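You operate a simulated robot arm through the tools that you are given. There is no shell and no other tool. Be economical: measure what you need, move in short steps, check, and stop when the job is done.

Carry out the task below with a simulated robot arm. There is one attempt and no reset: what you move stays moved.

TASK
Raise the drooping boom to the pink tape mark and lock it.
Fine: its microphone goes on the mark; switch the blue lamp box on before you raise it; turn the knob to SNUG to move the boom, to LOCK at the end; leave the other stands alone.

The check looks at the end state, three seconds after you hand in, the way a careful person would. Anything else that was tipped, shoved, dropped, spilled or broken makes it a failure.

THE ROBOT
A 6-joint arm with a fingered hand, fixed in place. Base frame: the origin is at the foot of the arm, x ahead of it, y to its left, z up. Lengths are in mm, angles in rad, forces in N, time in s.
With the tool pointing down near the work surface it reaches from about 100 to 640 mm from the base axis. Its first joint turns from -2.897 to 2.897 rad. Payload 4 kg.
The TCP is the grasp point between the finger pads, 22 mm short of the fingertips. In the tool frame z runs along the fingers and y along their closing line. Largest opening 112 mm; the body of the gripper starts 60 mm behind the TCP. The gripper is a hand of 4 fingers: y runs from the thumb to the fingers, the wrist lies at [0, 0, -218] in the tool frame.
Orientation is told as [roll, pitch, yaw] about the base's x, y, z axes, in that order, counted from this pose: with the fingers straight down and closing along the base's y, the tool's x points along the base's -x, its y along +y and its z along -z.

THE INTERFACE
- The arm moves only by the tool move_arm. Its argument "commands" is a list of rows, each a list of 2 entries, a list of its own where there are three numbers: the shift along the tool's x, y, z in cm, then the turn, a rotation vector about the tool's x, y, z in rad. In form: [[[dx, dy, dz], [wx, wy, wz]], ...]. A call has 1 to 12 rows; each row is the pose to reach, as a shift and turn from the pose commanded when the call began, along the tool's axes at that moment. Each row takes 0.2 s and may step no farther than 50 mm and 0.15 rad from the row before; otherwise, the whole call is refused. A pose out of reach is approached as far as the arm can. The call stops where the force on the tool passes 50 N (or 10 N more than at its start, if that is more) or the arm is blocked; 0.2 s more then pass. In this call time passes only in rows, and 0.2 s behind the last. The reply holds the time, the measured pose of the TCP, the force on the tool along the base axes, the opening and the grip force, in the units named above and with some noise, with the torque about the TCP (base axes, N m) and any sound that the robot's microphone picked up.
- Cameras (640 x 400 px; columns grow to the right, rows downward): "scene" is fixed at [400.1, 499, 1333.4]; the picture's right is [-0.99, -0.11, 0.00], its down [-0.08, 0.78, -0.61] and it looks along [0.07, -0.61, -0.79] (base axes); focal length 245 px, centre (320, 200). "wrist" rides on the gripper at [69, 4, -83] in the tool frame; the picture's right is [-0.06, 1.00, 0.00], its down [-0.77, -0.05, -0.64] and it looks along [-0.64, -0.04, 0.77] (tool axes); focal length 243 px, centre (320, 200).
- camera(camera): a new picture of that camera. It takes no simulated time.
- set_fingers(finger1, finger2, finger3, thumb_bend): sets how far each is bent, from 0 (flat) to 100 (curled in); at 30 the hand is open as for a grip, at 70 the pads meet at the TCP. One left out holds its place. A second passes; each finger stops where it meets its share of the squeeze, and holds until it gets a number again. It is the only way to open and close the hand. It gives what a move gives, with no picture; readings hold the bend of each and the force on the fingers (four entries, about 0 where the hand has none), thumb and palm.
- locate(camera, pixels): for up to 12 pixels [column, row] of the newest picture of that camera ("zoom" is the newest enlarged one), the place [x, y, z] in the base frame of the surface seen there, good to about 3 mm. It takes no simulated time.
- enlarge(camera, box): a new picture of the part [left, top, right, bottom] of that camera's present view, enlarged. It takes no simulated time.
- close_job(): hands the job in; it is judged then, once.

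Keep the steps short. Do not move on a guess: measure, check each grasp and each placing, and mend mistakes. In all there are 80 turns and 54 pictures (those below and enlarged ones count). Leave the gripper open and the arm clear of the work at the hand-in unless told otherwise, and finish with a single line.

The tools are called after "Emit:" as name(argument=value, ...) on one line, values as JSON. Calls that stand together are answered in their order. move_arm: Moves the arm, as the interface text tells. Its arguments: {"type":"object","properties":{"commands":{"type":"array","items":{"type":"array"}}},"required":["commands"]} The other tools are called the same way: set_fingers (finger1, finger2, finger3, thumb_bend) moves the fingers one by one; camera (camera) takes a picture; locate (camera, pixels) gives the place of the surface under pixels of a picture; enlarge (camera, box) takes an enlarged picture of a part of a camera's view; close_job () hands the job in.

At the start:

```text
time: 0.0
position: [465.3, 176.4, 1078.4]
tool_rot: [0.0, 0.001, 0.001]
force: [-1.0, -0.1, 0.2]
wrist_torque: [0.01, 0.03, 0.03]
grip_width: 112.1
grip_force: 0.0
shape: jaw
bend: [30.0, 30.0, 30.0, 30.0]
finger forces: [0.1, 0.0, 0.1, 0.0, 0.0, 0.0]
```

scene: 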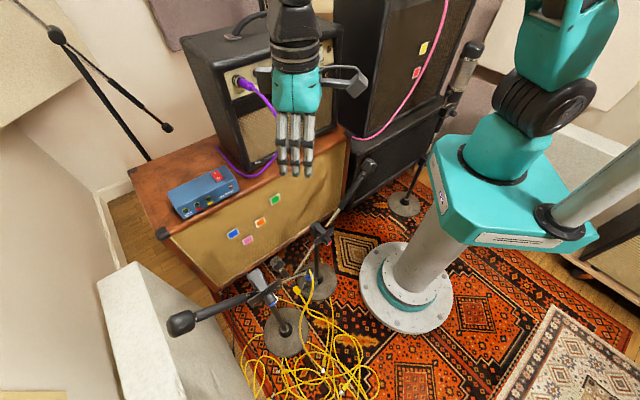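
wrist: 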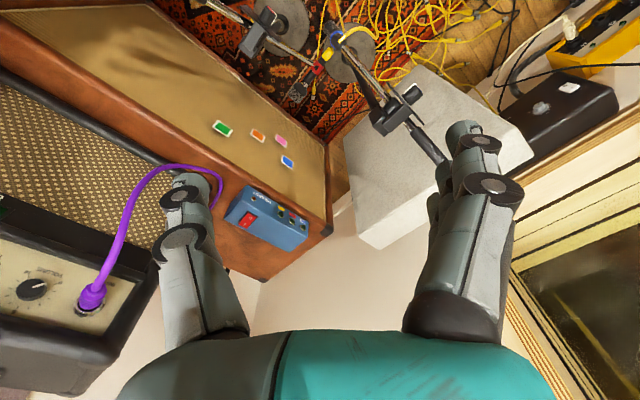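

I see two stands near the cabinet, a blue box with a red rocker at about (215,175), and four tape marks near (250,225). I'll enlarge these first.

Emit:
enlarge(camera="scene", box=[150, 210, 350, 360])

Emit:
enlarge(camera="scene", box=[160, 150, 300, 250])

Emit:
enlarge(camera="wrist", box=[190, 0, 510, 200])

```text
2.67 times, centred on (250, 285) of scene
```

zoom: 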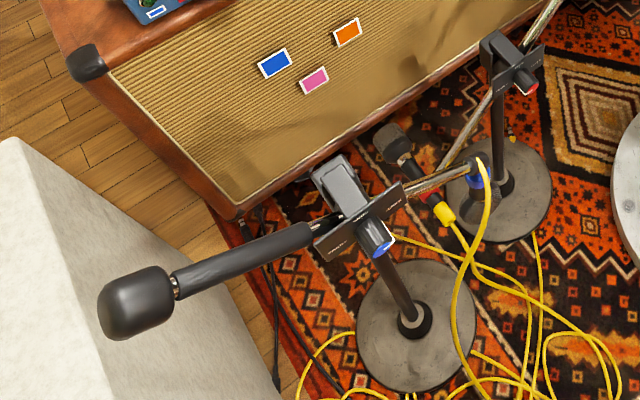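

```text
4.00 times, centred on (230, 200) of scene
```

zoom: 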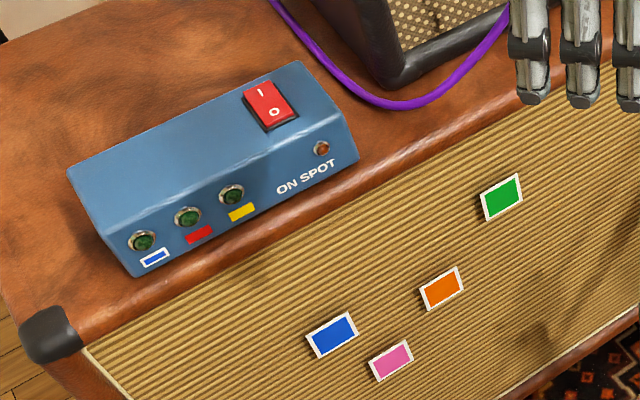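

```text
2.00 times, centred on (350, 100) of wrist
```

zoom: 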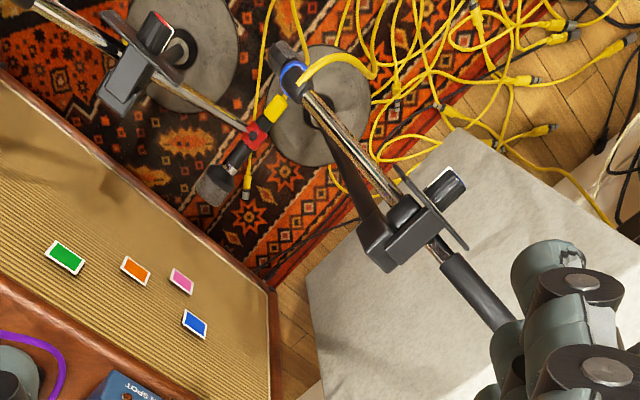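

Now I measure places from the newest zoom: collars, clamps, mic, the tape marks.

Emit:
locate(camera="zoom", pixels=[[255, 135], [130, 75], [212, 187], [292, 72], [278, 50], [400, 225], [450, 180], [181, 281], [136, 270], [194, 324], [350, 150], [165, 25]])

Emit:
locate(camera="scene", pixels=[[180, 322], [257, 278], [278, 248], [273, 264], [329, 280], [320, 233], [370, 163], [470, 50], [216, 174], [298, 275], [248, 240], [345, 205]])

Emit:
enlarge(camera="scene", box=[220, 220, 320, 310])

Emit:
enlarge(camera="scene", box=[300, 20, 500, 250])

```text
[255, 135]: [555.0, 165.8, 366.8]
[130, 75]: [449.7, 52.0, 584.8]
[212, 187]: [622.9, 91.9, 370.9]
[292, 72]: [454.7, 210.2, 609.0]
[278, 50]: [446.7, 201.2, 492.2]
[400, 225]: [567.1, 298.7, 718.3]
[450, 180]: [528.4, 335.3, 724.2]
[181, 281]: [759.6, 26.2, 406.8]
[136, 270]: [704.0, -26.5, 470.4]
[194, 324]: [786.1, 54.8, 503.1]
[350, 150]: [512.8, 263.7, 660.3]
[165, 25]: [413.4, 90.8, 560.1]
```

```text
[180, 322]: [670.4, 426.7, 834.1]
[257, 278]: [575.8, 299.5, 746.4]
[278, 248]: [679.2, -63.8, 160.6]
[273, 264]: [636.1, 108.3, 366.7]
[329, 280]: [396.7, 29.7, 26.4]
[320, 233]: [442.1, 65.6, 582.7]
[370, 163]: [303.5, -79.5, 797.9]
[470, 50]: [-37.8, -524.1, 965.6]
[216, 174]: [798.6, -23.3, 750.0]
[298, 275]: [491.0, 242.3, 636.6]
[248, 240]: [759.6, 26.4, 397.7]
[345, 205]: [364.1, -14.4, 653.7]
```

```text
4.44 times, centred on (270, 265) of scene
```

zoom: 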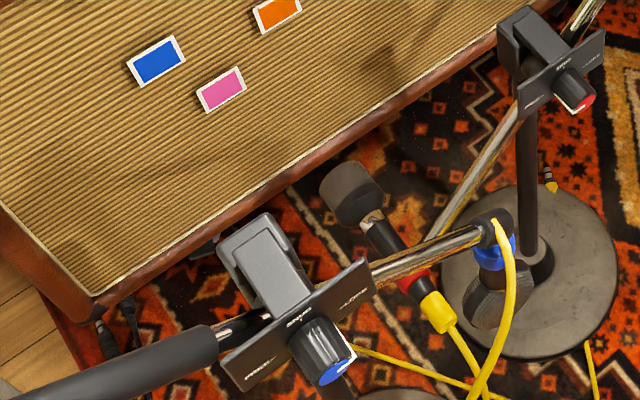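

```text
1.74 times, centred on (400, 135) of scene
```

zoom: 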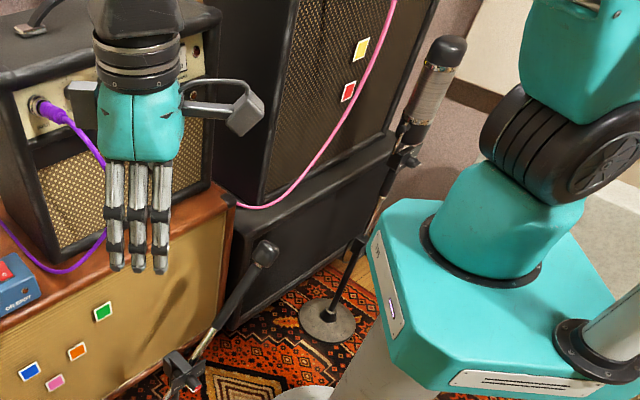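

The red-knob boom (pivot ≈ [442,66,583], mic ≈ [623,92,371]) swings parallel to the grille, and its radius matches the pink mark. I'll look closely at its knob plate and at the switch.

Emit:
enlarge(camera="scene", box=[302, 220, 346, 248])

Emit:
locate(camera="zoom", pixels=[[320, 200], [240, 300], [400, 330], [440, 130], [430, 200], [360, 280], [390, 290], [400, 310], [150, 150], [250, 130], [500, 60], [300, 250]])

Emit:
enlarge(camera="scene", box=[170, 160, 246, 220])

Emit:
locate(camera="zoom", pixels=[[370, 90], [380, 140], [400, 110], [360, 120], [420, 180], [300, 100], [200, 200], [470, 110], [60, 200], [110, 330], [480, 200], [330, 60]])

```text
14.29 times, centred on (324, 234) of scene
```

zoom: 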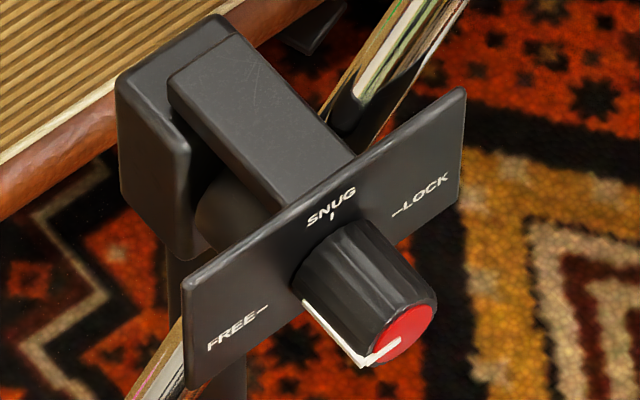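

```text
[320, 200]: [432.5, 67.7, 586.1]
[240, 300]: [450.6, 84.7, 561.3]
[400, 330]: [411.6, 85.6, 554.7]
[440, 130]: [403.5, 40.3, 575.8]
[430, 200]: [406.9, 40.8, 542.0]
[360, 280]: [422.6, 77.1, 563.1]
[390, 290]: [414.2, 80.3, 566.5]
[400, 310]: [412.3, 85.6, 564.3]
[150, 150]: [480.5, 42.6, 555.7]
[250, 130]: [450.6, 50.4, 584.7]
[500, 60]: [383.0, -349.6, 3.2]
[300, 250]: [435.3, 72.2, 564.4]
```

```text
6.67 times, centred on (208, 190) of scene
```

zoom: 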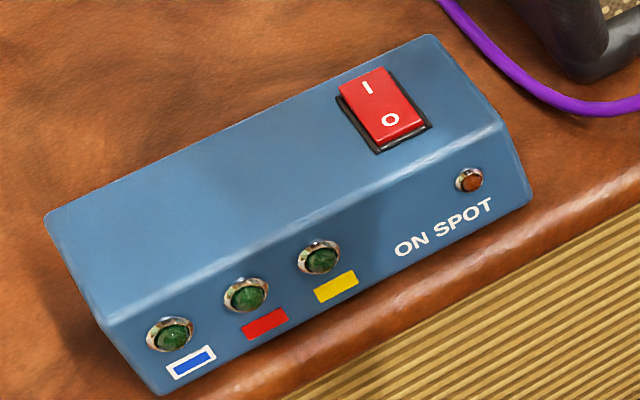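

```text
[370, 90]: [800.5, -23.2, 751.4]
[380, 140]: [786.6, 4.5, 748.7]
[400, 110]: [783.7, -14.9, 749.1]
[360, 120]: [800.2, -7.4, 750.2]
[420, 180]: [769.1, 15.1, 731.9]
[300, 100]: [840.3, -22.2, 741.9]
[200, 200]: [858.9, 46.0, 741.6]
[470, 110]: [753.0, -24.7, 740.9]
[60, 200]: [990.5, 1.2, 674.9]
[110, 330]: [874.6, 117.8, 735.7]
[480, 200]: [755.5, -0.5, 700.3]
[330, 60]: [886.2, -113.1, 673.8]
```

The red knob's pointer stands at FREE; the blue stand's is at LOCK, so red is the drooping one. The box is off. Next I measure the amp, the mic and the tape for clearance.

Emit:
locate(camera="scene", pixels=[[190, 45], [218, 78], [246, 168], [262, 20], [275, 155], [265, 60], [340, 30], [335, 130], [345, 160], [230, 160], [250, 90], [262, 150]])

Emit:
enlarge(camera="scene", box=[260, 250, 320, 300])

Emit:
locate(camera="zoom", pixels=[[110, 120], [130, 150], [180, 200], [235, 270], [280, 340], [390, 190], [350, 240], [400, 300], [400, 330], [340, 330], [420, 250], [300, 180]])

```text
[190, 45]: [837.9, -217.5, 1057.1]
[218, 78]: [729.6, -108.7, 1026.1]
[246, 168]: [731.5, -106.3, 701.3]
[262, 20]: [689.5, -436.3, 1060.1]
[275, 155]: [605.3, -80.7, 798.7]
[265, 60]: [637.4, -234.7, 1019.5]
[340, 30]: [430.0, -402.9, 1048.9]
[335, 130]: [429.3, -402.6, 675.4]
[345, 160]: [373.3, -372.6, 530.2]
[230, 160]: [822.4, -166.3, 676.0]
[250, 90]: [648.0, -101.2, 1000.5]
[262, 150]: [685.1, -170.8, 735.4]
```

```text
8.00 times, centred on (290, 275) of scene
```

zoom: 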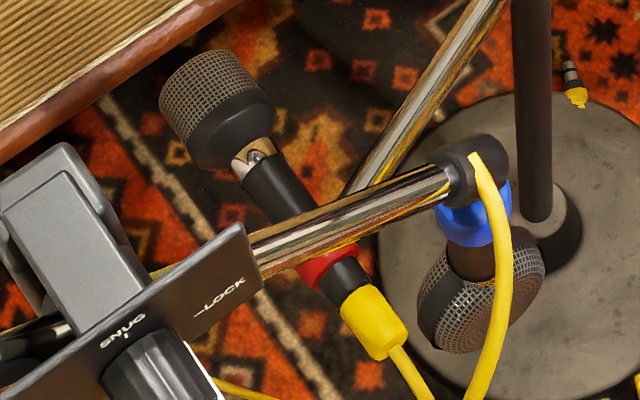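

```text
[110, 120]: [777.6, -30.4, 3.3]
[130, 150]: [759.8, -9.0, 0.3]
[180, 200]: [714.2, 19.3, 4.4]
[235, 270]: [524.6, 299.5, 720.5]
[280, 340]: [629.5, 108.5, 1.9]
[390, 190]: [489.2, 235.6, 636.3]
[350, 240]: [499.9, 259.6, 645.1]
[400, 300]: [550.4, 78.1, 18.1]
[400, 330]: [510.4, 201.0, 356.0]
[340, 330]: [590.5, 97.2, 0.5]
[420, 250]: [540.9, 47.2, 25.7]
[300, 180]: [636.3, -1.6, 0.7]
```

My pixels missed the mic in the widened zoom (its tip is at (200,85)). I measure again on this zoom.

Emit:
locate(camera="zoom", pixels=[[190, 90], [240, 75], [230, 125], [255, 160], [285, 195], [325, 268], [372, 320], [360, 180], [430, 90], [490, 10], [480, 290], [430, 330]])

Emit:
locate(camera="scene", pixels=[[248, 240], [233, 233], [260, 222], [275, 200], [110, 190], [240, 290], [366, 170], [355, 190], [310, 268], [405, 290]])

```text
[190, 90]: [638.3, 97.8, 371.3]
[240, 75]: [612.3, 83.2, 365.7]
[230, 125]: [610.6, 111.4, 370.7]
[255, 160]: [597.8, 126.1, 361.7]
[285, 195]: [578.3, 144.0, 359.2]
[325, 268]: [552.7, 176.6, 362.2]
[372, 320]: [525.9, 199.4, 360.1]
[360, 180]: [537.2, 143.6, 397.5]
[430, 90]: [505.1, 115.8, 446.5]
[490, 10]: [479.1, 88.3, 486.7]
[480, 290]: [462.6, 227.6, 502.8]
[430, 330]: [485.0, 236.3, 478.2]
```

```text
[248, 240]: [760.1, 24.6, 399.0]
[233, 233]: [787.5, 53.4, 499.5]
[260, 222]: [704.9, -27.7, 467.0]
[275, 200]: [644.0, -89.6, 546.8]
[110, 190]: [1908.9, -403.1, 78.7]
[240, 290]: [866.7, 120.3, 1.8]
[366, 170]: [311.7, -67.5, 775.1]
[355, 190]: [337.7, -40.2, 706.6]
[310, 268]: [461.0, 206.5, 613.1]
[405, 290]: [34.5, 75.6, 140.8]
```

The grille runs along u=(0.707,0.707). The pink mark is at ≈[760,25,399] and the red mic must rise about 15°. The switch comes first, so I shape the hand with one finger out as a pointer and look.

Emit:
set_fingers(finger1=100, finger2=60, finger3=100, thumb_bend=0)

Emit:
move_arm(commands=[[[-2.7, -1.7, 1.75], [0, -0.05, 0]], [[-5.4, -3.3, 3.5], [0, -0.1, 0]], [[-8.1, -5, 5.25], [0, -0.15, 0]], [[-10.8, -6.7, 7], [0, -0.2, 0]], [[-13.5, -8.3, 8.75], [0, -0.25, 0]], [[-16.2, -10, 10.5], [0, -0.3, 0]], [[-18.9, -11.7, 12.25], [0, -0.35, 0]], [[-21.6, -13.3, 14], [0, -0.4, 0]], [[-24.3, -15, 15.75], [0, -0.45, 0]], [[-27, -16.7, 17.5], [0, -0.5, 0]], [[-29.5, -18.3, 18.5], [0, -0.55, 0]], [[-31, -20, 19], [0, -0.6, 0]]])

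Emit:
camera(camera="wrist")

Emit:
camera(camera="scene")

```text
time: 1.0
position: [465.2, 176.3, 1077.7]
tool_rot: [0.001, 0.0, -0.001]
force: [-0.4, -0.6, -0.3]
wrist_torque: [-0.03, 0.02, 0.0]
grip_width: 55.3
grip_force: 0.1
shape: fingers
bend: [100.0, 60.0, 100.0, 1.0]
finger forces: [0.0, 0.1, 0.0, 0.0, 0.0, 0.0]
```

```text
time: 3.6
position: [774.6, -23.6, 886.7]
tool_rot: [0.002, -0.599, 0.0]
force: [-0.5, -0.1, 0.5]
wrist_torque: [0.02, 0.02, -0.01]
grip_width: 55.2
grip_force: 0.1
shape: fingers
bend: [100.0, 60.0, 100.0, 1.0]
finger forces: [0.1, 0.0, 0.1, 0.1, 0.0, 0.0]
```

```text
43 pictures are left
```

wrist: 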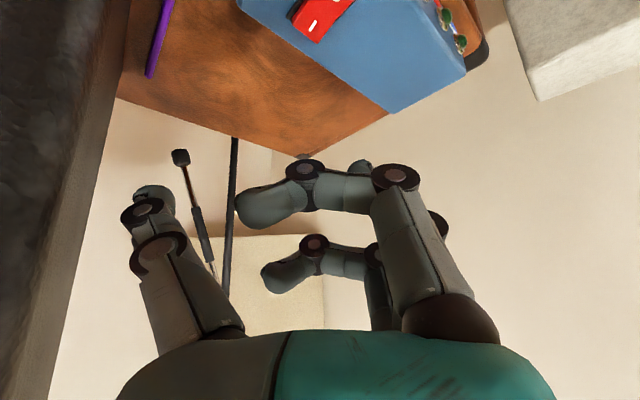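

```text
42 pictures are left
```

scene: 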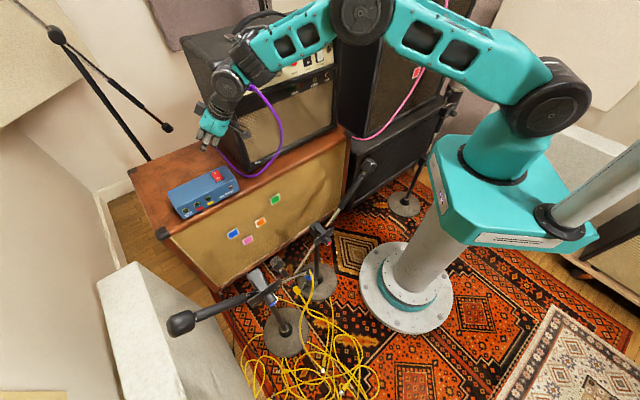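

The thumb still sticks out beside the finger, so I pinch thumb and middle finger together as a single pointer.

Emit:
set_fingers(finger2=70, thumb_bend=70)

Emit:
camera(camera="wrist")

Emit:
enlarge(camera="scene", box=[165, 70, 265, 220])

```text
time: 4.6
position: [775.1, -23.9, 886.2]
tool_rot: [-0.001, -0.601, 0.0]
force: [-0.5, -1.0, -0.2]
wrist_torque: [-0.02, 0.0, 0.01]
grip_width: 30.4
grip_force: 0.1
shape: fingers
bend: [100.0, 70.0, 100.0, 70.0]
finger forces: [0.0, 0.1, 0.1, 0.0, 0.0, 0.0]
```

```text
41 pictures are left
```

wrist: 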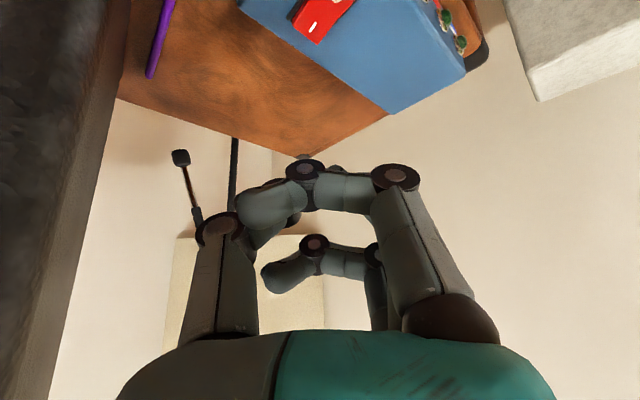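

```text
2.67 times, centred on (215, 145) of scene
```

zoom: 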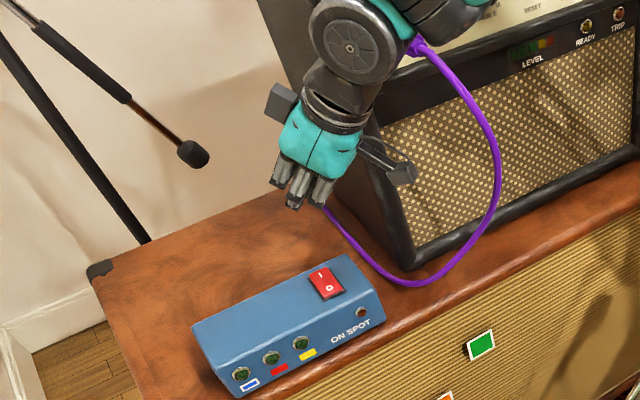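

The pointer tip is at about [787,-24,868]. I lower it to 7 mm above the "I" end of the rocker and check.

Emit:
move_arm(commands=[[[1.6, -0.1, 3.3], [0, 0, 0]], [[3.2, -0.2, 6.6], [0, 0, 0]], [[4.84, -0.3, 9.3], [0, 0, 0]]])

Emit:
enlarge(camera="scene", box=[165, 130, 265, 220])

Emit:
camera(camera="wrist")

```text
time: 5.4
position: [786.7, -24.8, 784.4]
tool_rot: [-0.001, -0.6, -0.001]
force: [0.9, 1.5, 0.6]
wrist_torque: [0.0, 0.0, 0.0]
grip_width: 30.4
grip_force: 0.1
shape: fingers
bend: [100.0, 70.0, 100.0, 70.0]
finger forces: [0.0, 0.0, 0.1, 0.0, 0.0, 0.0]
```

```text
4.44 times, centred on (215, 175) of scene
```

zoom: 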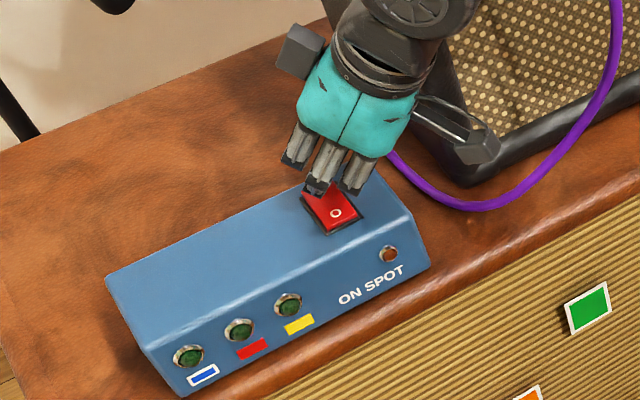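

```text
38 pictures are left
```

wrist: 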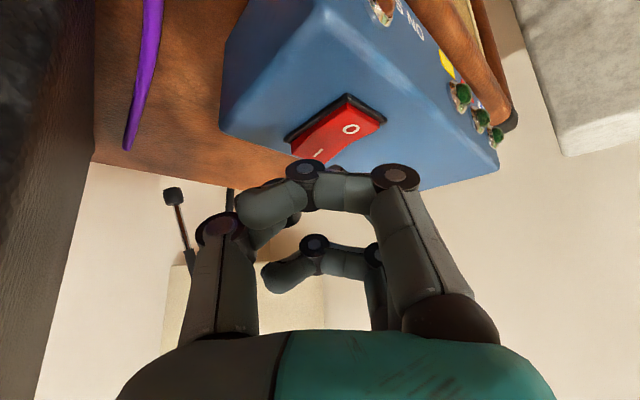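

The finger is over the "I" end. I press straight down in small steps and watch the force.

Emit:
move_arm(commands=[[[0.28, 0, 0.41], [0, 0, 0]], [[0.45, 0, 0.66], [0, 0, 0]], [[0.62, 0, 0.9], [0, 0, 0]]])

Emit:
enlarge(camera="scene", box=[165, 130, 265, 220])

```text
time: 6.2
position: [788.4, -25.7, 773.8]
tool_rot: [-0.002, -0.601, -0.001]
force: [-0.6, -0.8, 1.1]
wrist_torque: [-0.01, 0.03, 0.0]
grip_width: 30.5
grip_force: 0.3
shape: fingers
bend: [100.0, 70.0, 100.0, 70.0]
finger forces: [0.0, 0.1, 0.0, 0.0, 0.9, 0.0]
```

```text
4.44 times, centred on (215, 175) of scene
```

zoom: 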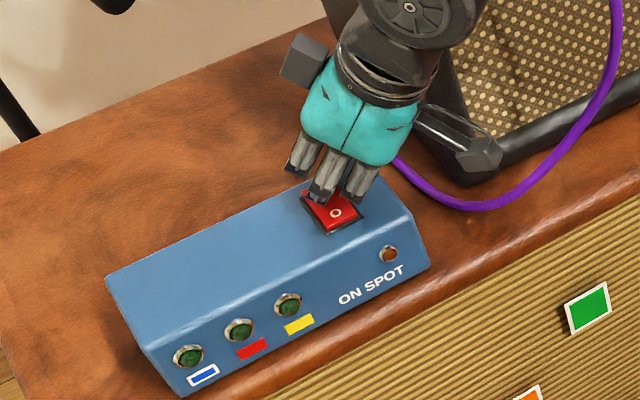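

The thumb tip feels first contact (0.9 N). I press on.

Emit:
move_arm(commands=[[[0.12, 0, 0.17], [0, 0, 0]], [[0.24, 0, 0.34], [0, 0, 0]], [[0.36, 0, 0.51], [0, 0, 0]]])

Emit:
enlarge(camera="scene", box=[165, 130, 265, 220])

```text
time: 7.0
position: [787.9, -26.4, 770.6]
tool_rot: [0.0, -0.606, 0.0]
force: [-0.6, 0.3, 15.7]
wrist_torque: [-0.03, -0.16, -0.02]
grip_width: 30.2
grip_force: 7.9
shape: fingers
bend: [100.0, 71.0, 100.0, 70.0]
finger forces: [0.0, 8.4, 0.1, 0.0, 7.2, 0.1]
heard: click
```

```text
4.44 times, centred on (215, 175) of scene
```

zoom: 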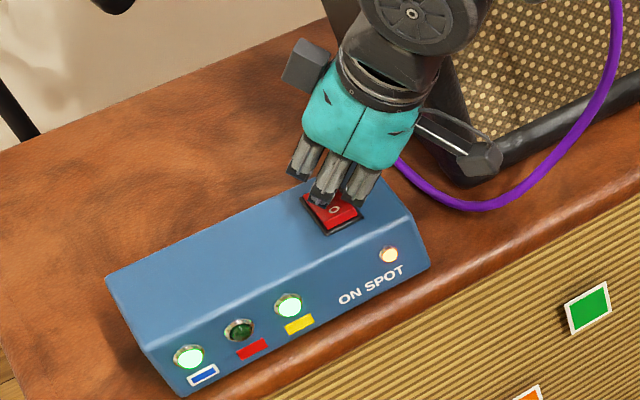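

A click was heard, and the power, blue and yellow lamps are lit while red is dark: the red boom is the one off its spot. I lift off and return to open space, hand upright again.

Emit:
move_arm(commands=[[[-2.7, 0, -4.0], [0, 0, 0]], [[-5.4, 0, -8.0], [0, 0, 0]], [[-3.37, 1.8, -12.0], [0, 0.06, 0]], [[-1.03, 3.6, -15.66], [0, 0.12, 0]], [[1.42, 5.4, -19.16], [0, 0.18, 0]], [[4.16, 7.2, -22.24], [0, 0.24, 0]], [[7.46, 9.0, -24.5], [0, 0.3, 0]], [[10.76, 11.0, -26.76], [0, 0.36, 0]], [[14.06, 13.0, -29.02], [0, 0.42, 0]], [[17.36, 15.5, -31.28], [0, 0.48, 0]], [[20.66, 18.0, -33.54], [0, 0.54, 0]], [[23.96, 20.0, -35.8], [0, 0.6, 0]]])

Emit:
set_fingers(finger1=30, finger2=30, finger3=30, thumb_bend=30)

Emit:
enlarge(camera="scene", box=[160, 150, 300, 250])

```text
time: 9.6
position: [389.4, 174.7, 922.6]
tool_rot: [0.001, 0.001, 0.0]
force: [0.1, 0.4, -0.4]
wrist_torque: [0.0, -0.03, 0.01]
grip_width: 30.3
grip_force: 0.0
shape: fingers
bend: [100.0, 70.0, 100.0, 70.0]
finger forces: [0.0, 0.1, 0.1, 0.0, 0.0, 0.0]
```

```text
time: 10.6
position: [389.3, 174.2, 922.6]
tool_rot: [0.001, -0.001, -0.002]
force: [0.1, 0.0, 0.4]
wrist_torque: [-0.02, 0.01, -0.01]
grip_width: 112.6
grip_force: 0.1
shape: fingers
bend: [30.0, 30.0, 30.0, 30.0]
finger forces: [0.1, 0.0, 0.1, 0.0, 0.0, 0.0]
```

```text
4.00 times, centred on (230, 200) of scene
```

zoom: 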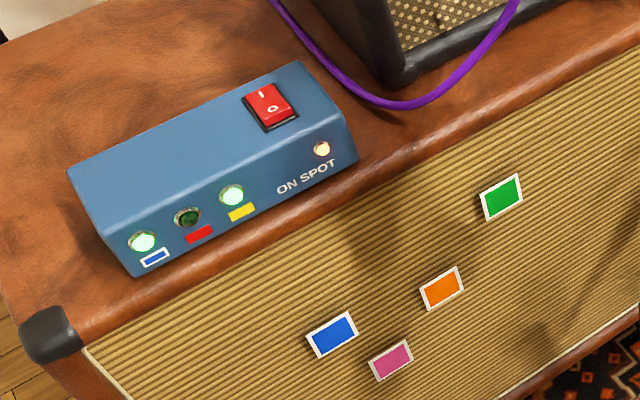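

Red is still dark, as it should be. Now I turn the hand to point horizontally at the red stand's plate, first the yaw, then the tilt, in the free space in front.

Emit:
move_arm(commands=[[[1, 1.1, 1.2], [0, 0, -0.131]], [[2, 2.2, 2.4], [0, 0, -0.262]], [[3, 3.3, 3.6], [0, 0, -0.393]], [[4, 4.4, 4.8], [0, 0, -0.524]], [[5, 5.5, 6.0], [0, 0, -0.655]], [[5.9, 6.5, 7.2], [0, 0, -0.785]]])

Emit:
move_arm(commands=[[[0.4, -0.5, 1.7], [0.131, 0, 0]], [[0.8, -1, 3.5], [0.262, 0, 0]], [[1.3, -1.4, 5.2], [0.393, 0, 0]], [[1.7, -1.9, 7], [0.524, 0, 0]], [[2.1, -2.4, 8.7], [0.655, 0, 0]], [[2.6, -2.8, 10.5], [0.785, 0, 0]], [[3, -3.3, 12.2], [0.916, 0, 0]], [[3.4, -3.8, 14], [1.047, 0, 0]], [[3.8, -4.2, 15.7], [1.178, 0, 0]], [[4.3, -4.7, 17.5], [1.309, 0, 0]], [[4.7, -5.1, 19.2], [1.44, 0, 0]], [[5.1, -5.6, 21], [1.571, 0, 0]]])

Emit:
camera(camera="scene")

Emit:
camera(camera="wrist")

```text
time: 12.0
position: [329.9, 239.8, 856.9]
tool_rot: [-0.001, 0.001, 0.786]
force: [0.0, 0.6, -0.2]
wrist_torque: [0.0, -0.02, -0.02]
grip_width: 112.7
grip_force: 0.1
shape: fingers
bend: [30.0, 30.0, 30.0, 30.0]
finger forces: [0.0, 0.1, 0.1, 0.0, 0.1, 0.0]
```

```text
time: 14.6
position: [329.0, 158.5, 649.9]
tool_rot: [-1.568, -0.001, 0.786]
force: [0.6, 0.2, -0.1]
wrist_torque: [-0.01, -0.02, 0.04]
grip_width: 112.8
grip_force: 0.0
shape: fingers
bend: [30.0, 30.0, 30.0, 30.0]
finger forces: [0.1, 0.0, 0.0, 0.0, 0.0, 0.1]
out of reach, approached as far as the arm can: row 12
```

```text
34 pictures are left
```

scene: 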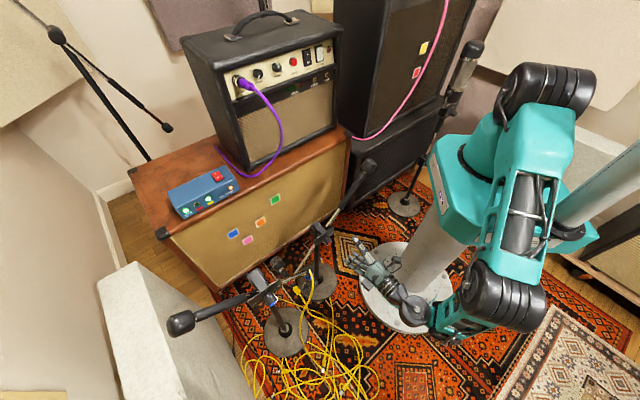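

```text
33 pictures are left
```

wrist: 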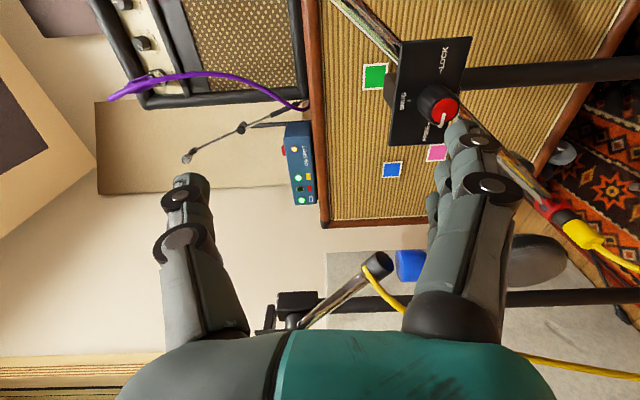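

The hand is horizontal and I can see the red knob at (445,110), its pointer toward FREE. I measure the knob and plate.

Emit:
enlarge(camera="wrist", box=[370, 20, 530, 160])

Emit:
locate(camera="wrist", pixels=[[446, 112], [440, 108], [450, 105], [425, 98], [432, 90], [400, 140], [400, 60], [458, 50], [440, 45], [428, 135], [404, 100], [395, 100]])

```text
2.86 times, centred on (450, 90) of wrist
```

zoom: 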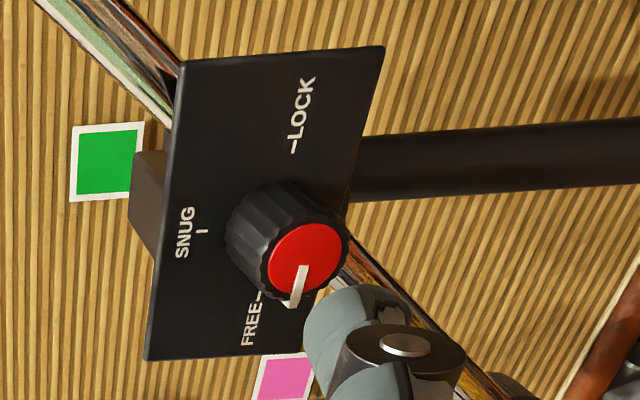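

```text
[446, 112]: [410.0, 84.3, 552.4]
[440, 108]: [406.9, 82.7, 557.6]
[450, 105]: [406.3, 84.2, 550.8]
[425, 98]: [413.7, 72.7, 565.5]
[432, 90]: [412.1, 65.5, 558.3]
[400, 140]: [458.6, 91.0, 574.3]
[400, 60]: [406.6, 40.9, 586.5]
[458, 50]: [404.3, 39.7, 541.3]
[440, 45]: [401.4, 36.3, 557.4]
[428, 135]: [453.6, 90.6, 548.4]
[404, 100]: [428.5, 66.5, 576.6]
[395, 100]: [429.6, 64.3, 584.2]
```

The knob face centre is ≈[409,84,553] (s=348.6, n=230) and the plate is at n=256. I lower the hand in line with the knob, still about 110 mm back.

Emit:
move_arm(commands=[[[-0.1, 2.5, 0], [0, 0, 0]], [[-0.2, 5, 0], [0, 0, 0]], [[-0.3, 7.5, 0], [0, 0, 0]], [[-0.39, 9.7, 0], [0, 0, 0]]])

Emit:
camera(camera="wrist")

Emit:
locate(camera="wrist", pixels=[[300, 112], [310, 112], [305, 105], [320, 112], [310, 120], [290, 100], [330, 110]])

```text
time: 15.6
position: [320.4, 146.8, 622.6]
tool_rot: [-1.563, 0.002, 0.787]
force: [-0.3, 0.7, -0.1]
wrist_torque: [-0.01, 0.0, 0.0]
grip_width: 112.6
grip_force: 0.1
shape: fingers
bend: [30.0, 30.0, 30.0, 30.0]
finger forces: [0.0, 0.0, 0.0, 0.0, 0.0, 0.0]
out of reach, approached as far as the arm can: row 1, 2, 3, 4
```

```text
31 pictures are left
```

wrist: 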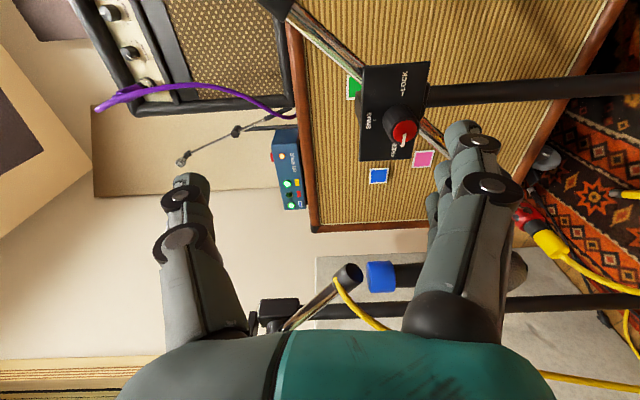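

```text
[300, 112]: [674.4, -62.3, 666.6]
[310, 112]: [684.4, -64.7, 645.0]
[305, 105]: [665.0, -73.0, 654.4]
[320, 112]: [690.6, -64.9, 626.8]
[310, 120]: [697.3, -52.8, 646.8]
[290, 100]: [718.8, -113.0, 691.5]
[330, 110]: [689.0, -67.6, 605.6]
```

The lower pose is reported out of reach, likely a wrist limit. I test whether another roll about the tool axis frees it.

Emit:
move_arm(commands=[[[0, 0, 0], [0, 0, 0.14]], [[0, 0, 0], [0, 0, 0.28]], [[0, 0, 0], [0, 0, 0.42]], [[0, 0, 0], [0, 0, 0.56]], [[0, 0, 0], [0, 0, 0.7]], [[0, 0, 0], [0, 0, 0.785]]])

```text
time: 17.0
position: [320.4, 146.6, 621.8]
tool_rot: [-1.562, -0.787, 0.78]
force: [-0.5, 1.1, -0.6]
wrist_torque: [0.0, -0.01, 0.03]
grip_width: 112.8
grip_force: 0.0
shape: fingers
bend: [30.0, 30.0, 30.0, 30.0]
finger forces: [0.1, 0.0, 0.0, 0.1, 0.1, 0.1]
```

The roll itself is fine. I try again to come down in line with the knob from this roll.

Emit:
move_arm(commands=[[[0.9, 1.5, 0.8], [0, 0, 0]], [[1.8, 3.1, 1.6], [0, 0, 0]], [[2.7, 4.6, 2.2], [0, 0, 0]], [[3.56, 6.17, 2.7], [0, 0, 0]]])

Emit:
camera(camera="scene")

```text
time: 18.0
position: [330.7, 136.7, 622.6]
tool_rot: [-1.561, -0.787, 0.78]
force: [0.0, -0.3, -0.4]
wrist_torque: [-0.01, 0.02, -0.02]
grip_width: 112.9
grip_force: 0.0
shape: fingers
bend: [30.0, 30.0, 30.0, 30.0]
finger forces: [0.1, 0.0, 0.1, 0.0, 0.1, 0.1]
out of reach, approached as far as the arm can: row 1, 2, 3, 4
```

```text
30 pictures are left
```

scene: 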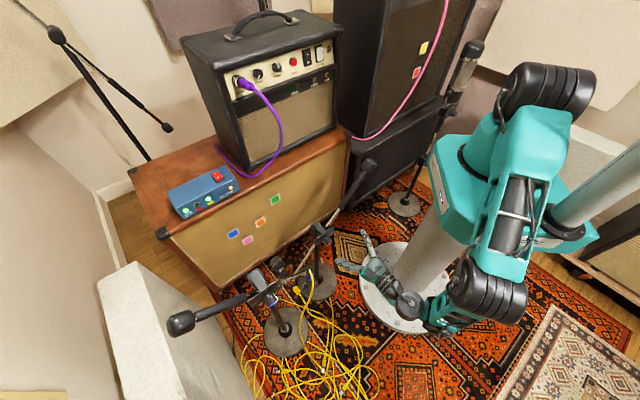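

The roll is not the limit. The wrist may be better placed farther forward, so I go ahead toward the knob plane first (tips stay short of the knob) and then down.

Emit:
move_arm(commands=[[[-0.65, 0.65, 2.0], [0, 0, 0]], [[-1.27, 1.27, 4.0], [0, 0, 0]], [[-1.27, 1.27, 5.5], [0, 0, 0]], [[-0.2, 2.3, 5.5], [0, 0, 0]], [[1.0, 3.5, 5.5], [0, 0, 0]], [[2.2, 4.7, 5.5], [0, 0, 0]], [[3.6, 6.1, 5.5], [0, 0, 0]]])

```text
time: 19.6
position: [360.5, 99.2, 622.8]
tool_rot: [-1.56, -0.784, 0.778]
force: [0.1, -0.2, -0.3]
wrist_torque: [0.02, -0.01, -0.03]
grip_width: 112.9
grip_force: 0.1
shape: fingers
bend: [30.0, 30.0, 30.0, 30.0]
finger forces: [0.0, 0.0, 0.1, 0.0, 0.1, 0.0]
out of reach, approached as far as the arm can: row 1, 2, 3, 4, 5, 6, 7
```

Still bounded. Before trying more, I measure where the arm's own joints are in the last scene picture to understand the limit.

Emit:
locate(camera="scene", pixels=[[505, 95], [560, 85], [520, 160], [510, 230], [470, 290], [500, 290], [440, 305], [408, 305], [378, 270], [460, 160], [485, 260], [430, 330]])

```text
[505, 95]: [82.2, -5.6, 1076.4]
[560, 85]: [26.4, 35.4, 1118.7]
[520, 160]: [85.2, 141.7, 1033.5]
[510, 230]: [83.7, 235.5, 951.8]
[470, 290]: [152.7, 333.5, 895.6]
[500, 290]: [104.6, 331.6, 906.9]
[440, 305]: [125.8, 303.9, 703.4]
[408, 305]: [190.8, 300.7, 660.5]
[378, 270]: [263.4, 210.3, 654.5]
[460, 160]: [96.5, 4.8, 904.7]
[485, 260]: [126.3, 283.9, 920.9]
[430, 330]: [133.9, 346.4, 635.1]
```

The elbow is at its low limit: the wrist cannot go below about z≈620. So the hand has to tilt down onto the knob and turn about the knob's axis. I back off, roll and then tilt.

Emit:
move_arm(commands=[[[-0.5, -0.5, -1], [0, 0, 0.131]], [[-1, -1, -2], [0, 0, 0.262]], [[-1.5, -1.5, -3], [0, 0, 0.393]], [[-2, -2, -4], [0, 0, 0.524]], [[-2.4, -2.4, -4.5], [0, 0, 0.655]], [[-2.83, -2.83, -5], [0, 0, 0.785]]])

Emit:
move_arm(commands=[[[0, 0.4, 0], [0, 0.134, 0]], [[0, 0.8, 0], [0, 0.267, 0]], [[0, 1.2, 0], [0, 0.4, 0]], [[0, 1.6, 0], [0, 0.533, 0]], [[0, 2.0, 0], [0, 0.667, 0]], [[0, 2.4, 0], [0, 0.8, 0]]])

Emit:
set_fingers(finger1=100, finger2=30, finger3=100, thumb_bend=30)

Emit:
camera(camera="wrist")

```text
time: 21.0
position: [326.0, 131.9, 662.6]
tool_rot: [1.456, -1.569, -2.244]
force: [0.5, 0.6, -0.1]
wrist_torque: [0.01, 0.01, 0.0]
grip_width: 113.0
grip_force: 0.0
shape: fingers
bend: [30.0, 30.0, 30.0, 30.0]
finger forces: [0.0, 0.1, 0.1, 0.0, 0.0, 0.0]
```

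```text
time: 22.4
position: [342.2, 147.6, 662.9]
tool_rot: [0.0, -0.766, -0.786]
force: [1.1, -0.2, -0.7]
wrist_torque: [-0.03, -0.01, 0.03]
grip_width: 112.8
grip_force: 0.1
shape: fingers
bend: [30.0, 30.0, 30.0, 30.0]
finger forces: [0.0, 0.1, 0.1, 0.0, 0.1, 0.0]
```

```text
time: 23.4
position: [342.9, 148.0, 661.7]
tool_rot: [-0.001, -0.77, -0.785]
force: [-0.1, -0.3, 0.1]
wrist_torque: [-0.03, -0.04, -0.01]
grip_width: 48.8
grip_force: 0.1
shape: fingers
bend: [100.0, 30.0, 100.0, 30.0]
finger forces: [0.0, 0.0, 0.1, 0.0, 0.0, 0.0]
```

```text
29 pictures are left
```

wrist: 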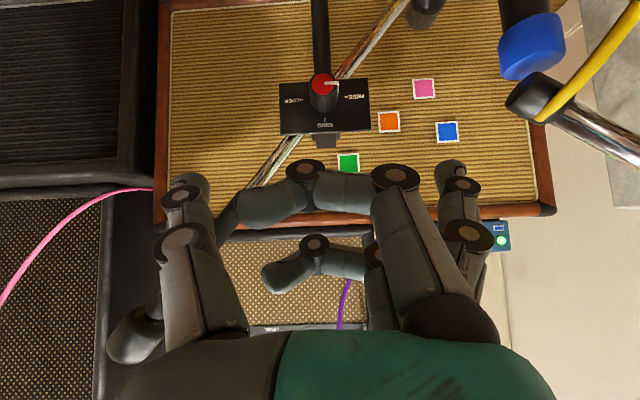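

The tilted pose is good and the camera looks straight on at the plate (knob at (323,85)). Now I turn the hand −45° about the knob axis, coming down 50 mm.

Emit:
move_arm(commands=[[[0.58, 0, 0.6], [0.094, 0, -0.091]], [[1.16, 0, 1.2], [0.188, 0, -0.182]], [[1.74, 0, 1.8], [0.282, 0, -0.273]], [[2.32, 0, 2.4], [0.376, 0, -0.364]], [[2.9, 0, 3.0], [0.47, 0, -0.455]], [[3.48, 0, 3.59], [0.564, 0, -0.546]]])

Emit:
camera(camera="wrist")

Emit:
camera(camera="scene")

```text
time: 24.8
position: [343.0, 148.4, 612.9]
tool_rot: [-0.95, -0.512, -0.184]
force: [0.7, -0.2, -1.1]
wrist_torque: [0.04, 0.0, 0.0]
grip_width: 48.4
grip_force: 0.1
shape: fingers
bend: [100.0, 30.0, 100.0, 30.0]
finger forces: [0.0, 0.1, 0.1, 0.0, 0.0, 0.1]
```

```text
28 pictures are left
```

wrist: 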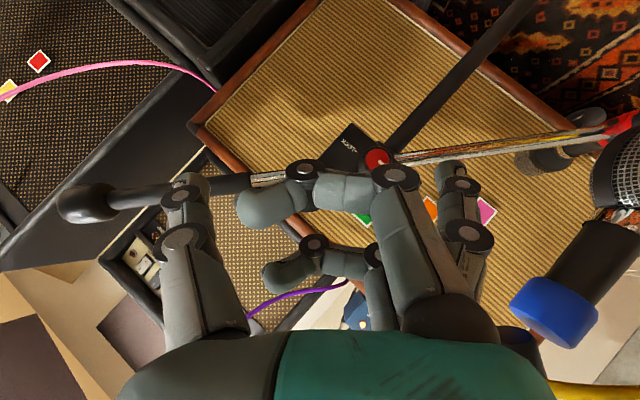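

```text
27 pictures are left
```

scene: 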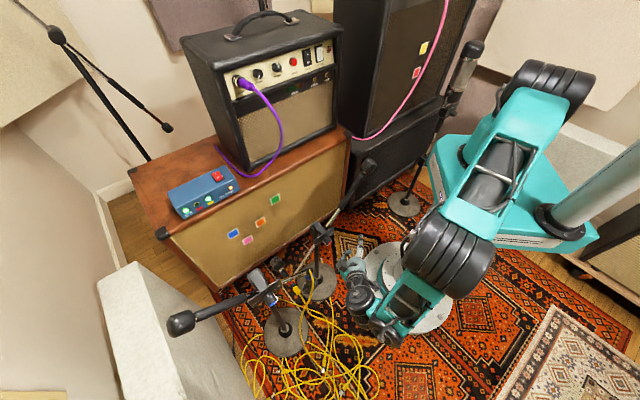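

Clear so far (blue mic at right with spare room). I come down to knob height and forward to about 55 mm short of it.

Emit:
move_arm(commands=[[[0.06, 1.46, 1.84], [0, 0, 0]], [[0.13, 2.92, 3.69], [0, 0, 0]], [[0.19, 4.38, 5.53], [0, 0, 0]]])

Emit:
enlarge(camera="scene", box=[250, 200, 400, 320])

Emit:
camera(camera="wrist")

```text
time: 25.6
position: [372.0, 122.1, 551.8]
tool_rot: [-0.948, -0.515, -0.185]
force: [0.2, 0.5, 1.2]
wrist_torque: [-0.01, 0.0, 0.0]
grip_width: 48.6
grip_force: 0.0
shape: fingers
bend: [100.0, 30.0, 100.0, 30.0]
finger forces: [0.1, 0.0, 0.1, 0.0, 0.1, 0.0]
```

```text
3.33 times, centred on (325, 260) of scene
```

zoom: 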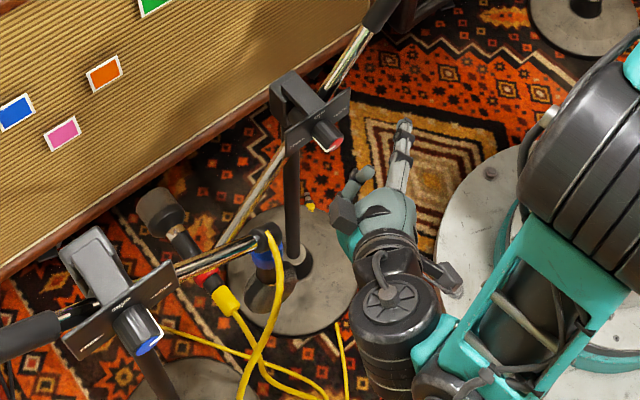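

```text
25 pictures are left
```

wrist: 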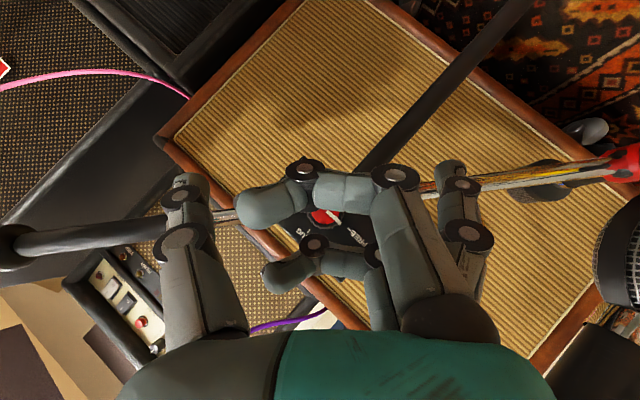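

The finger pair frames the knob (red cap at (325,215)). I move forward along the knob axis.

Emit:
move_arm(commands=[[[-1.0, -0.05, 0.95], [0, 0, 0]], [[-1.95, -0.1, 1.9], [0, 0, 0]], [[-2.9, -0.13, 2.8], [0, 0, 0]], [[-3.6, -0.13, 3.5], [0, 0, 0]]])

Emit:
enlarge(camera="wrist", box=[170, 130, 500, 310])

Emit:
enlarge(camera="scene", box=[290, 210, 370, 270])

```text
time: 26.6
position: [408.6, 86.8, 552.6]
tool_rot: [-0.946, -0.516, -0.185]
force: [0.3, 0.1, 0.0]
wrist_torque: [0.01, -0.01, 0.04]
grip_width: 48.6
grip_force: 0.1
shape: fingers
bend: [100.0, 30.0, 100.0, 30.0]
finger forces: [0.0, 0.0, 0.1, 0.0, 0.1, 0.0]
```

```text
1.94 times, centred on (335, 220) of wrist
```

zoom: 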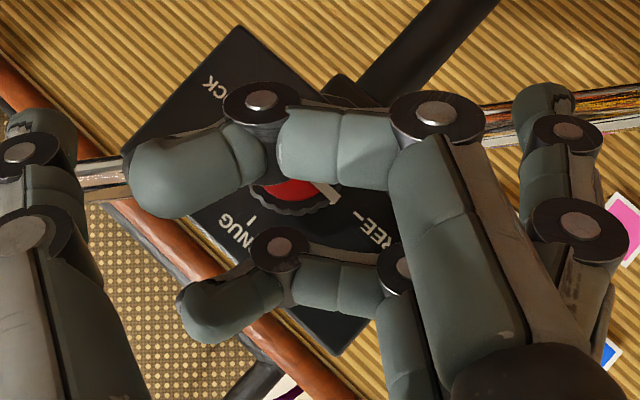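

```text
6.67 times, centred on (330, 240) of scene
```

zoom: 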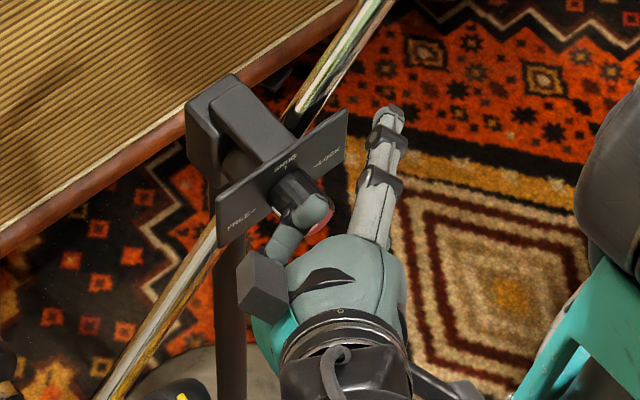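

TCP is about at the knob face (n=227.5, with the plate at 256). I go 3 mm deeper, then close middle finger and thumb on the knob.

Emit:
move_arm(commands=[[[-0.22, -0.05, 0.21], [0, 0, 0]]])

Emit:
set_fingers(finger2=70, thumb_bend=70)

Emit:
enlarge(camera="wrist", box=[170, 130, 500, 310])

```text
time: 27.0
position: [409.6, 84.7, 554.2]
tool_rot: [-0.949, -0.515, -0.185]
force: [-0.8, -0.1, -0.4]
wrist_torque: [0.01, 0.01, 0.03]
grip_width: 48.9
grip_force: 0.0
shape: fingers
bend: [100.0, 30.0, 100.0, 30.0]
finger forces: [0.1, 0.0, 0.0, 0.0, 0.1, 0.1]
```

```text
time: 28.0
position: [410.0, 85.6, 552.3]
tool_rot: [-0.949, -0.515, -0.184]
force: [-1.3, -3.0, -1.5]
wrist_torque: [0.06, 0.01, -0.03]
grip_width: 31.0
grip_force: 4.5
shape: fingers
bend: [100.0, 64.0, 100.0, 68.0]
finger forces: [0.1, 3.4, 0.1, 0.1, 4.6, 0.0]
```

```text
1.94 times, centred on (335, 220) of wrist
```

zoom: 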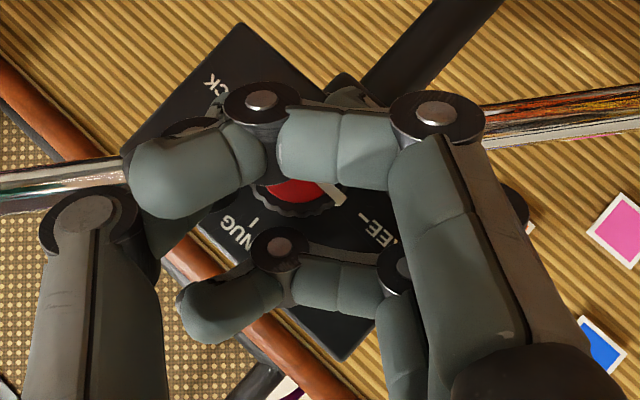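

Both pads have met the knob (3.4 and 4.6 N). I turn 22° clockwise about the knob axis and check that the pointer follows.

Emit:
move_arm(commands=[[[0, 0, 0], [-0.094, 0, 0.091]], [[0, 0, 0], [-0.188, 0, 0.182]], [[0, 0, 0], [-0.282, 0, 0.273]]])

Emit:
enlarge(camera="wrist", box=[170, 130, 500, 310])

```text
time: 28.8
position: [408.3, 82.9, 552.7]
tool_rot: [-0.524, -0.697, -0.433]
force: [-0.8, -4.9, -6.6]
wrist_torque: [0.02, 0.08, -0.03]
grip_width: 31.1
grip_force: 5.0
shape: fingers
bend: [100.0, 64.0, 100.0, 68.0]
finger forces: [0.0, 5.4, 0.1, 0.1, 4.7, 0.1]
```

```text
1.94 times, centred on (335, 220) of wrist
```

zoom: 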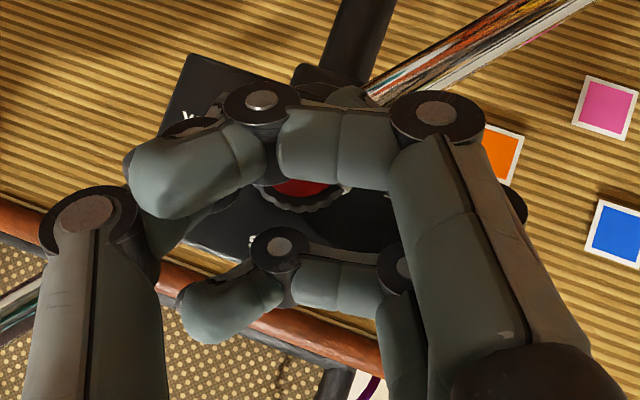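

The pointer is mostly hidden here, so I check from the scene camera.

Emit:
enlarge(camera="scene", box=[305, 222, 351, 256])

```text
11.76 times, centred on (328, 239) of scene
```

zoom: 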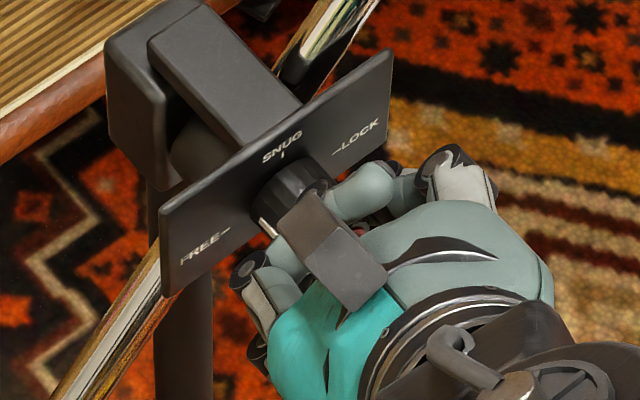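

The pointer (white, at (263,227)) still sits near FREE: the fingers slipped. I squeeze harder, all the way in.

Emit:
set_fingers(finger2=100, thumb_bend=100)

```text
time: 29.8
position: [409.3, 82.9, 553.1]
tool_rot: [-0.525, -0.699, -0.43]
force: [-9.5, -20.2, -12.3]
wrist_torque: [0.04, 0.13, -0.13]
grip_width: 29.9
grip_force: 15.5
shape: fingers
bend: [100.0, 64.0, 100.0, 66.0]
finger forces: [0.1, 8.2, 0.1, 0.1, 23.9, 0.1]
```

The grip is uneven (thumb 24 N, finger 8 N). I shift the hand slightly toward the thumb side to balance it.

Emit:
move_arm(commands=[[[0, -0.1, 0], [0, 0, 0]]])

```text
time: 30.2
position: [406.8, 83.8, 554.6]
tool_rot: [-0.522, -0.698, -0.431]
force: [-4.1, -17.9, -15.6]
wrist_torque: [0.03, 0.12, -0.04]
grip_width: 29.8
grip_force: 15.0
shape: fingers
bend: [100.0, 63.0, 100.0, 66.0]
finger forces: [0.0, 9.4, 0.0, 0.0, 19.9, 0.1]
```

The forces show the pads closing below the knob's middle and squeezing it upward. I loosen, rotate back to −45°, and raise the hand 8 mm so the pads meet the full width.

Emit:
set_fingers(finger2=45, thumb_bend=45)

Emit:
move_arm(commands=[[[-0.17, 0.1, -0.18], [0.094, 0, -0.091]], [[-0.34, 0.2, -0.36], [0.188, 0, -0.182]], [[-0.515, 0.3, -0.53], [0.282, 0, -0.273]]])

Emit:
set_fingers(finger2=75, thumb_bend=75)

```text
time: 31.2
position: [406.7, 84.5, 554.1]
tool_rot: [-0.525, -0.699, -0.431]
force: [0.4, 0.4, 0.0]
wrist_torque: [-0.01, -0.03, 0.0]
grip_width: 40.4
grip_force: 0.0
shape: fingers
bend: [100.0, 45.0, 100.0, 45.0]
finger forces: [0.0, 0.0, 0.0, 0.0, 0.1, 0.1]
```

```text
time: 32.0
position: [410.1, 88.4, 560.7]
tool_rot: [-0.949, -0.514, -0.185]
force: [0.3, -0.2, -0.3]
wrist_torque: [-0.01, 0.0, 0.02]
grip_width: 40.2
grip_force: 0.0
shape: fingers
bend: [100.0, 45.0, 100.0, 45.0]
finger forces: [0.1, 0.0, 0.0, 0.0, 0.0, 0.0]
```

```text
time: 33.0
position: [408.7, 87.5, 560.6]
tool_rot: [-0.948, -0.515, -0.186]
force: [-2.2, -5.3, -1.4]
wrist_torque: [-0.03, 0.03, 0.0]
grip_width: 30.7
grip_force: 8.8
shape: fingers
bend: [100.0, 60.0, 100.0, 68.0]
finger forces: [0.1, 7.3, 0.0, 0.1, 9.5, 0.0]
```

The knob sits 4–5 mm toward the finger side, so I loosen, centre the hand (+y 4 mm, 3 mm forward) and grip again.

Emit:
set_fingers(finger2=50, thumb_bend=50)

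Emit:
move_arm(commands=[[[-0.22, 0.42, 0.2], [0, 0, 0]]])

Emit:
set_fingers(finger2=85, thumb_bend=85)

```text
time: 34.0
position: [409.5, 87.2, 561.1]
tool_rot: [-0.948, -0.515, -0.184]
force: [-0.1, 0.6, -0.1]
wrist_torque: [-0.01, 0.0, -0.04]
grip_width: 37.5
grip_force: 0.2
shape: fingers
bend: [100.0, 50.0, 100.0, 50.0]
finger forces: [0.0, 0.0, 0.0, 0.0, 0.0, 0.0]
```

```text
time: 34.4
position: [414.0, 88.7, 557.6]
tool_rot: [-0.947, -0.515, -0.185]
force: [-0.2, 0.7, 0.1]
wrist_torque: [-0.01, 0.01, 0.03]
grip_width: 37.7
grip_force: 0.0
shape: fingers
bend: [100.0, 50.0, 100.0, 50.0]
finger forces: [0.0, 0.1, 0.0, 0.0, 0.0, 0.0]
```

```text
time: 35.4
position: [414.4, 86.9, 558.7]
tool_rot: [-0.948, -0.515, -0.185]
force: [-6.8, -17.2, 5.5]
wrist_torque: [-0.14, 0.05, -0.04]
grip_width: 31.0
grip_force: 14.5
shape: fingers
bend: [100.0, 64.0, 100.0, 67.0]
finger forces: [0.0, 6.3, 0.0, 0.0, 22.7, 0.0]
```

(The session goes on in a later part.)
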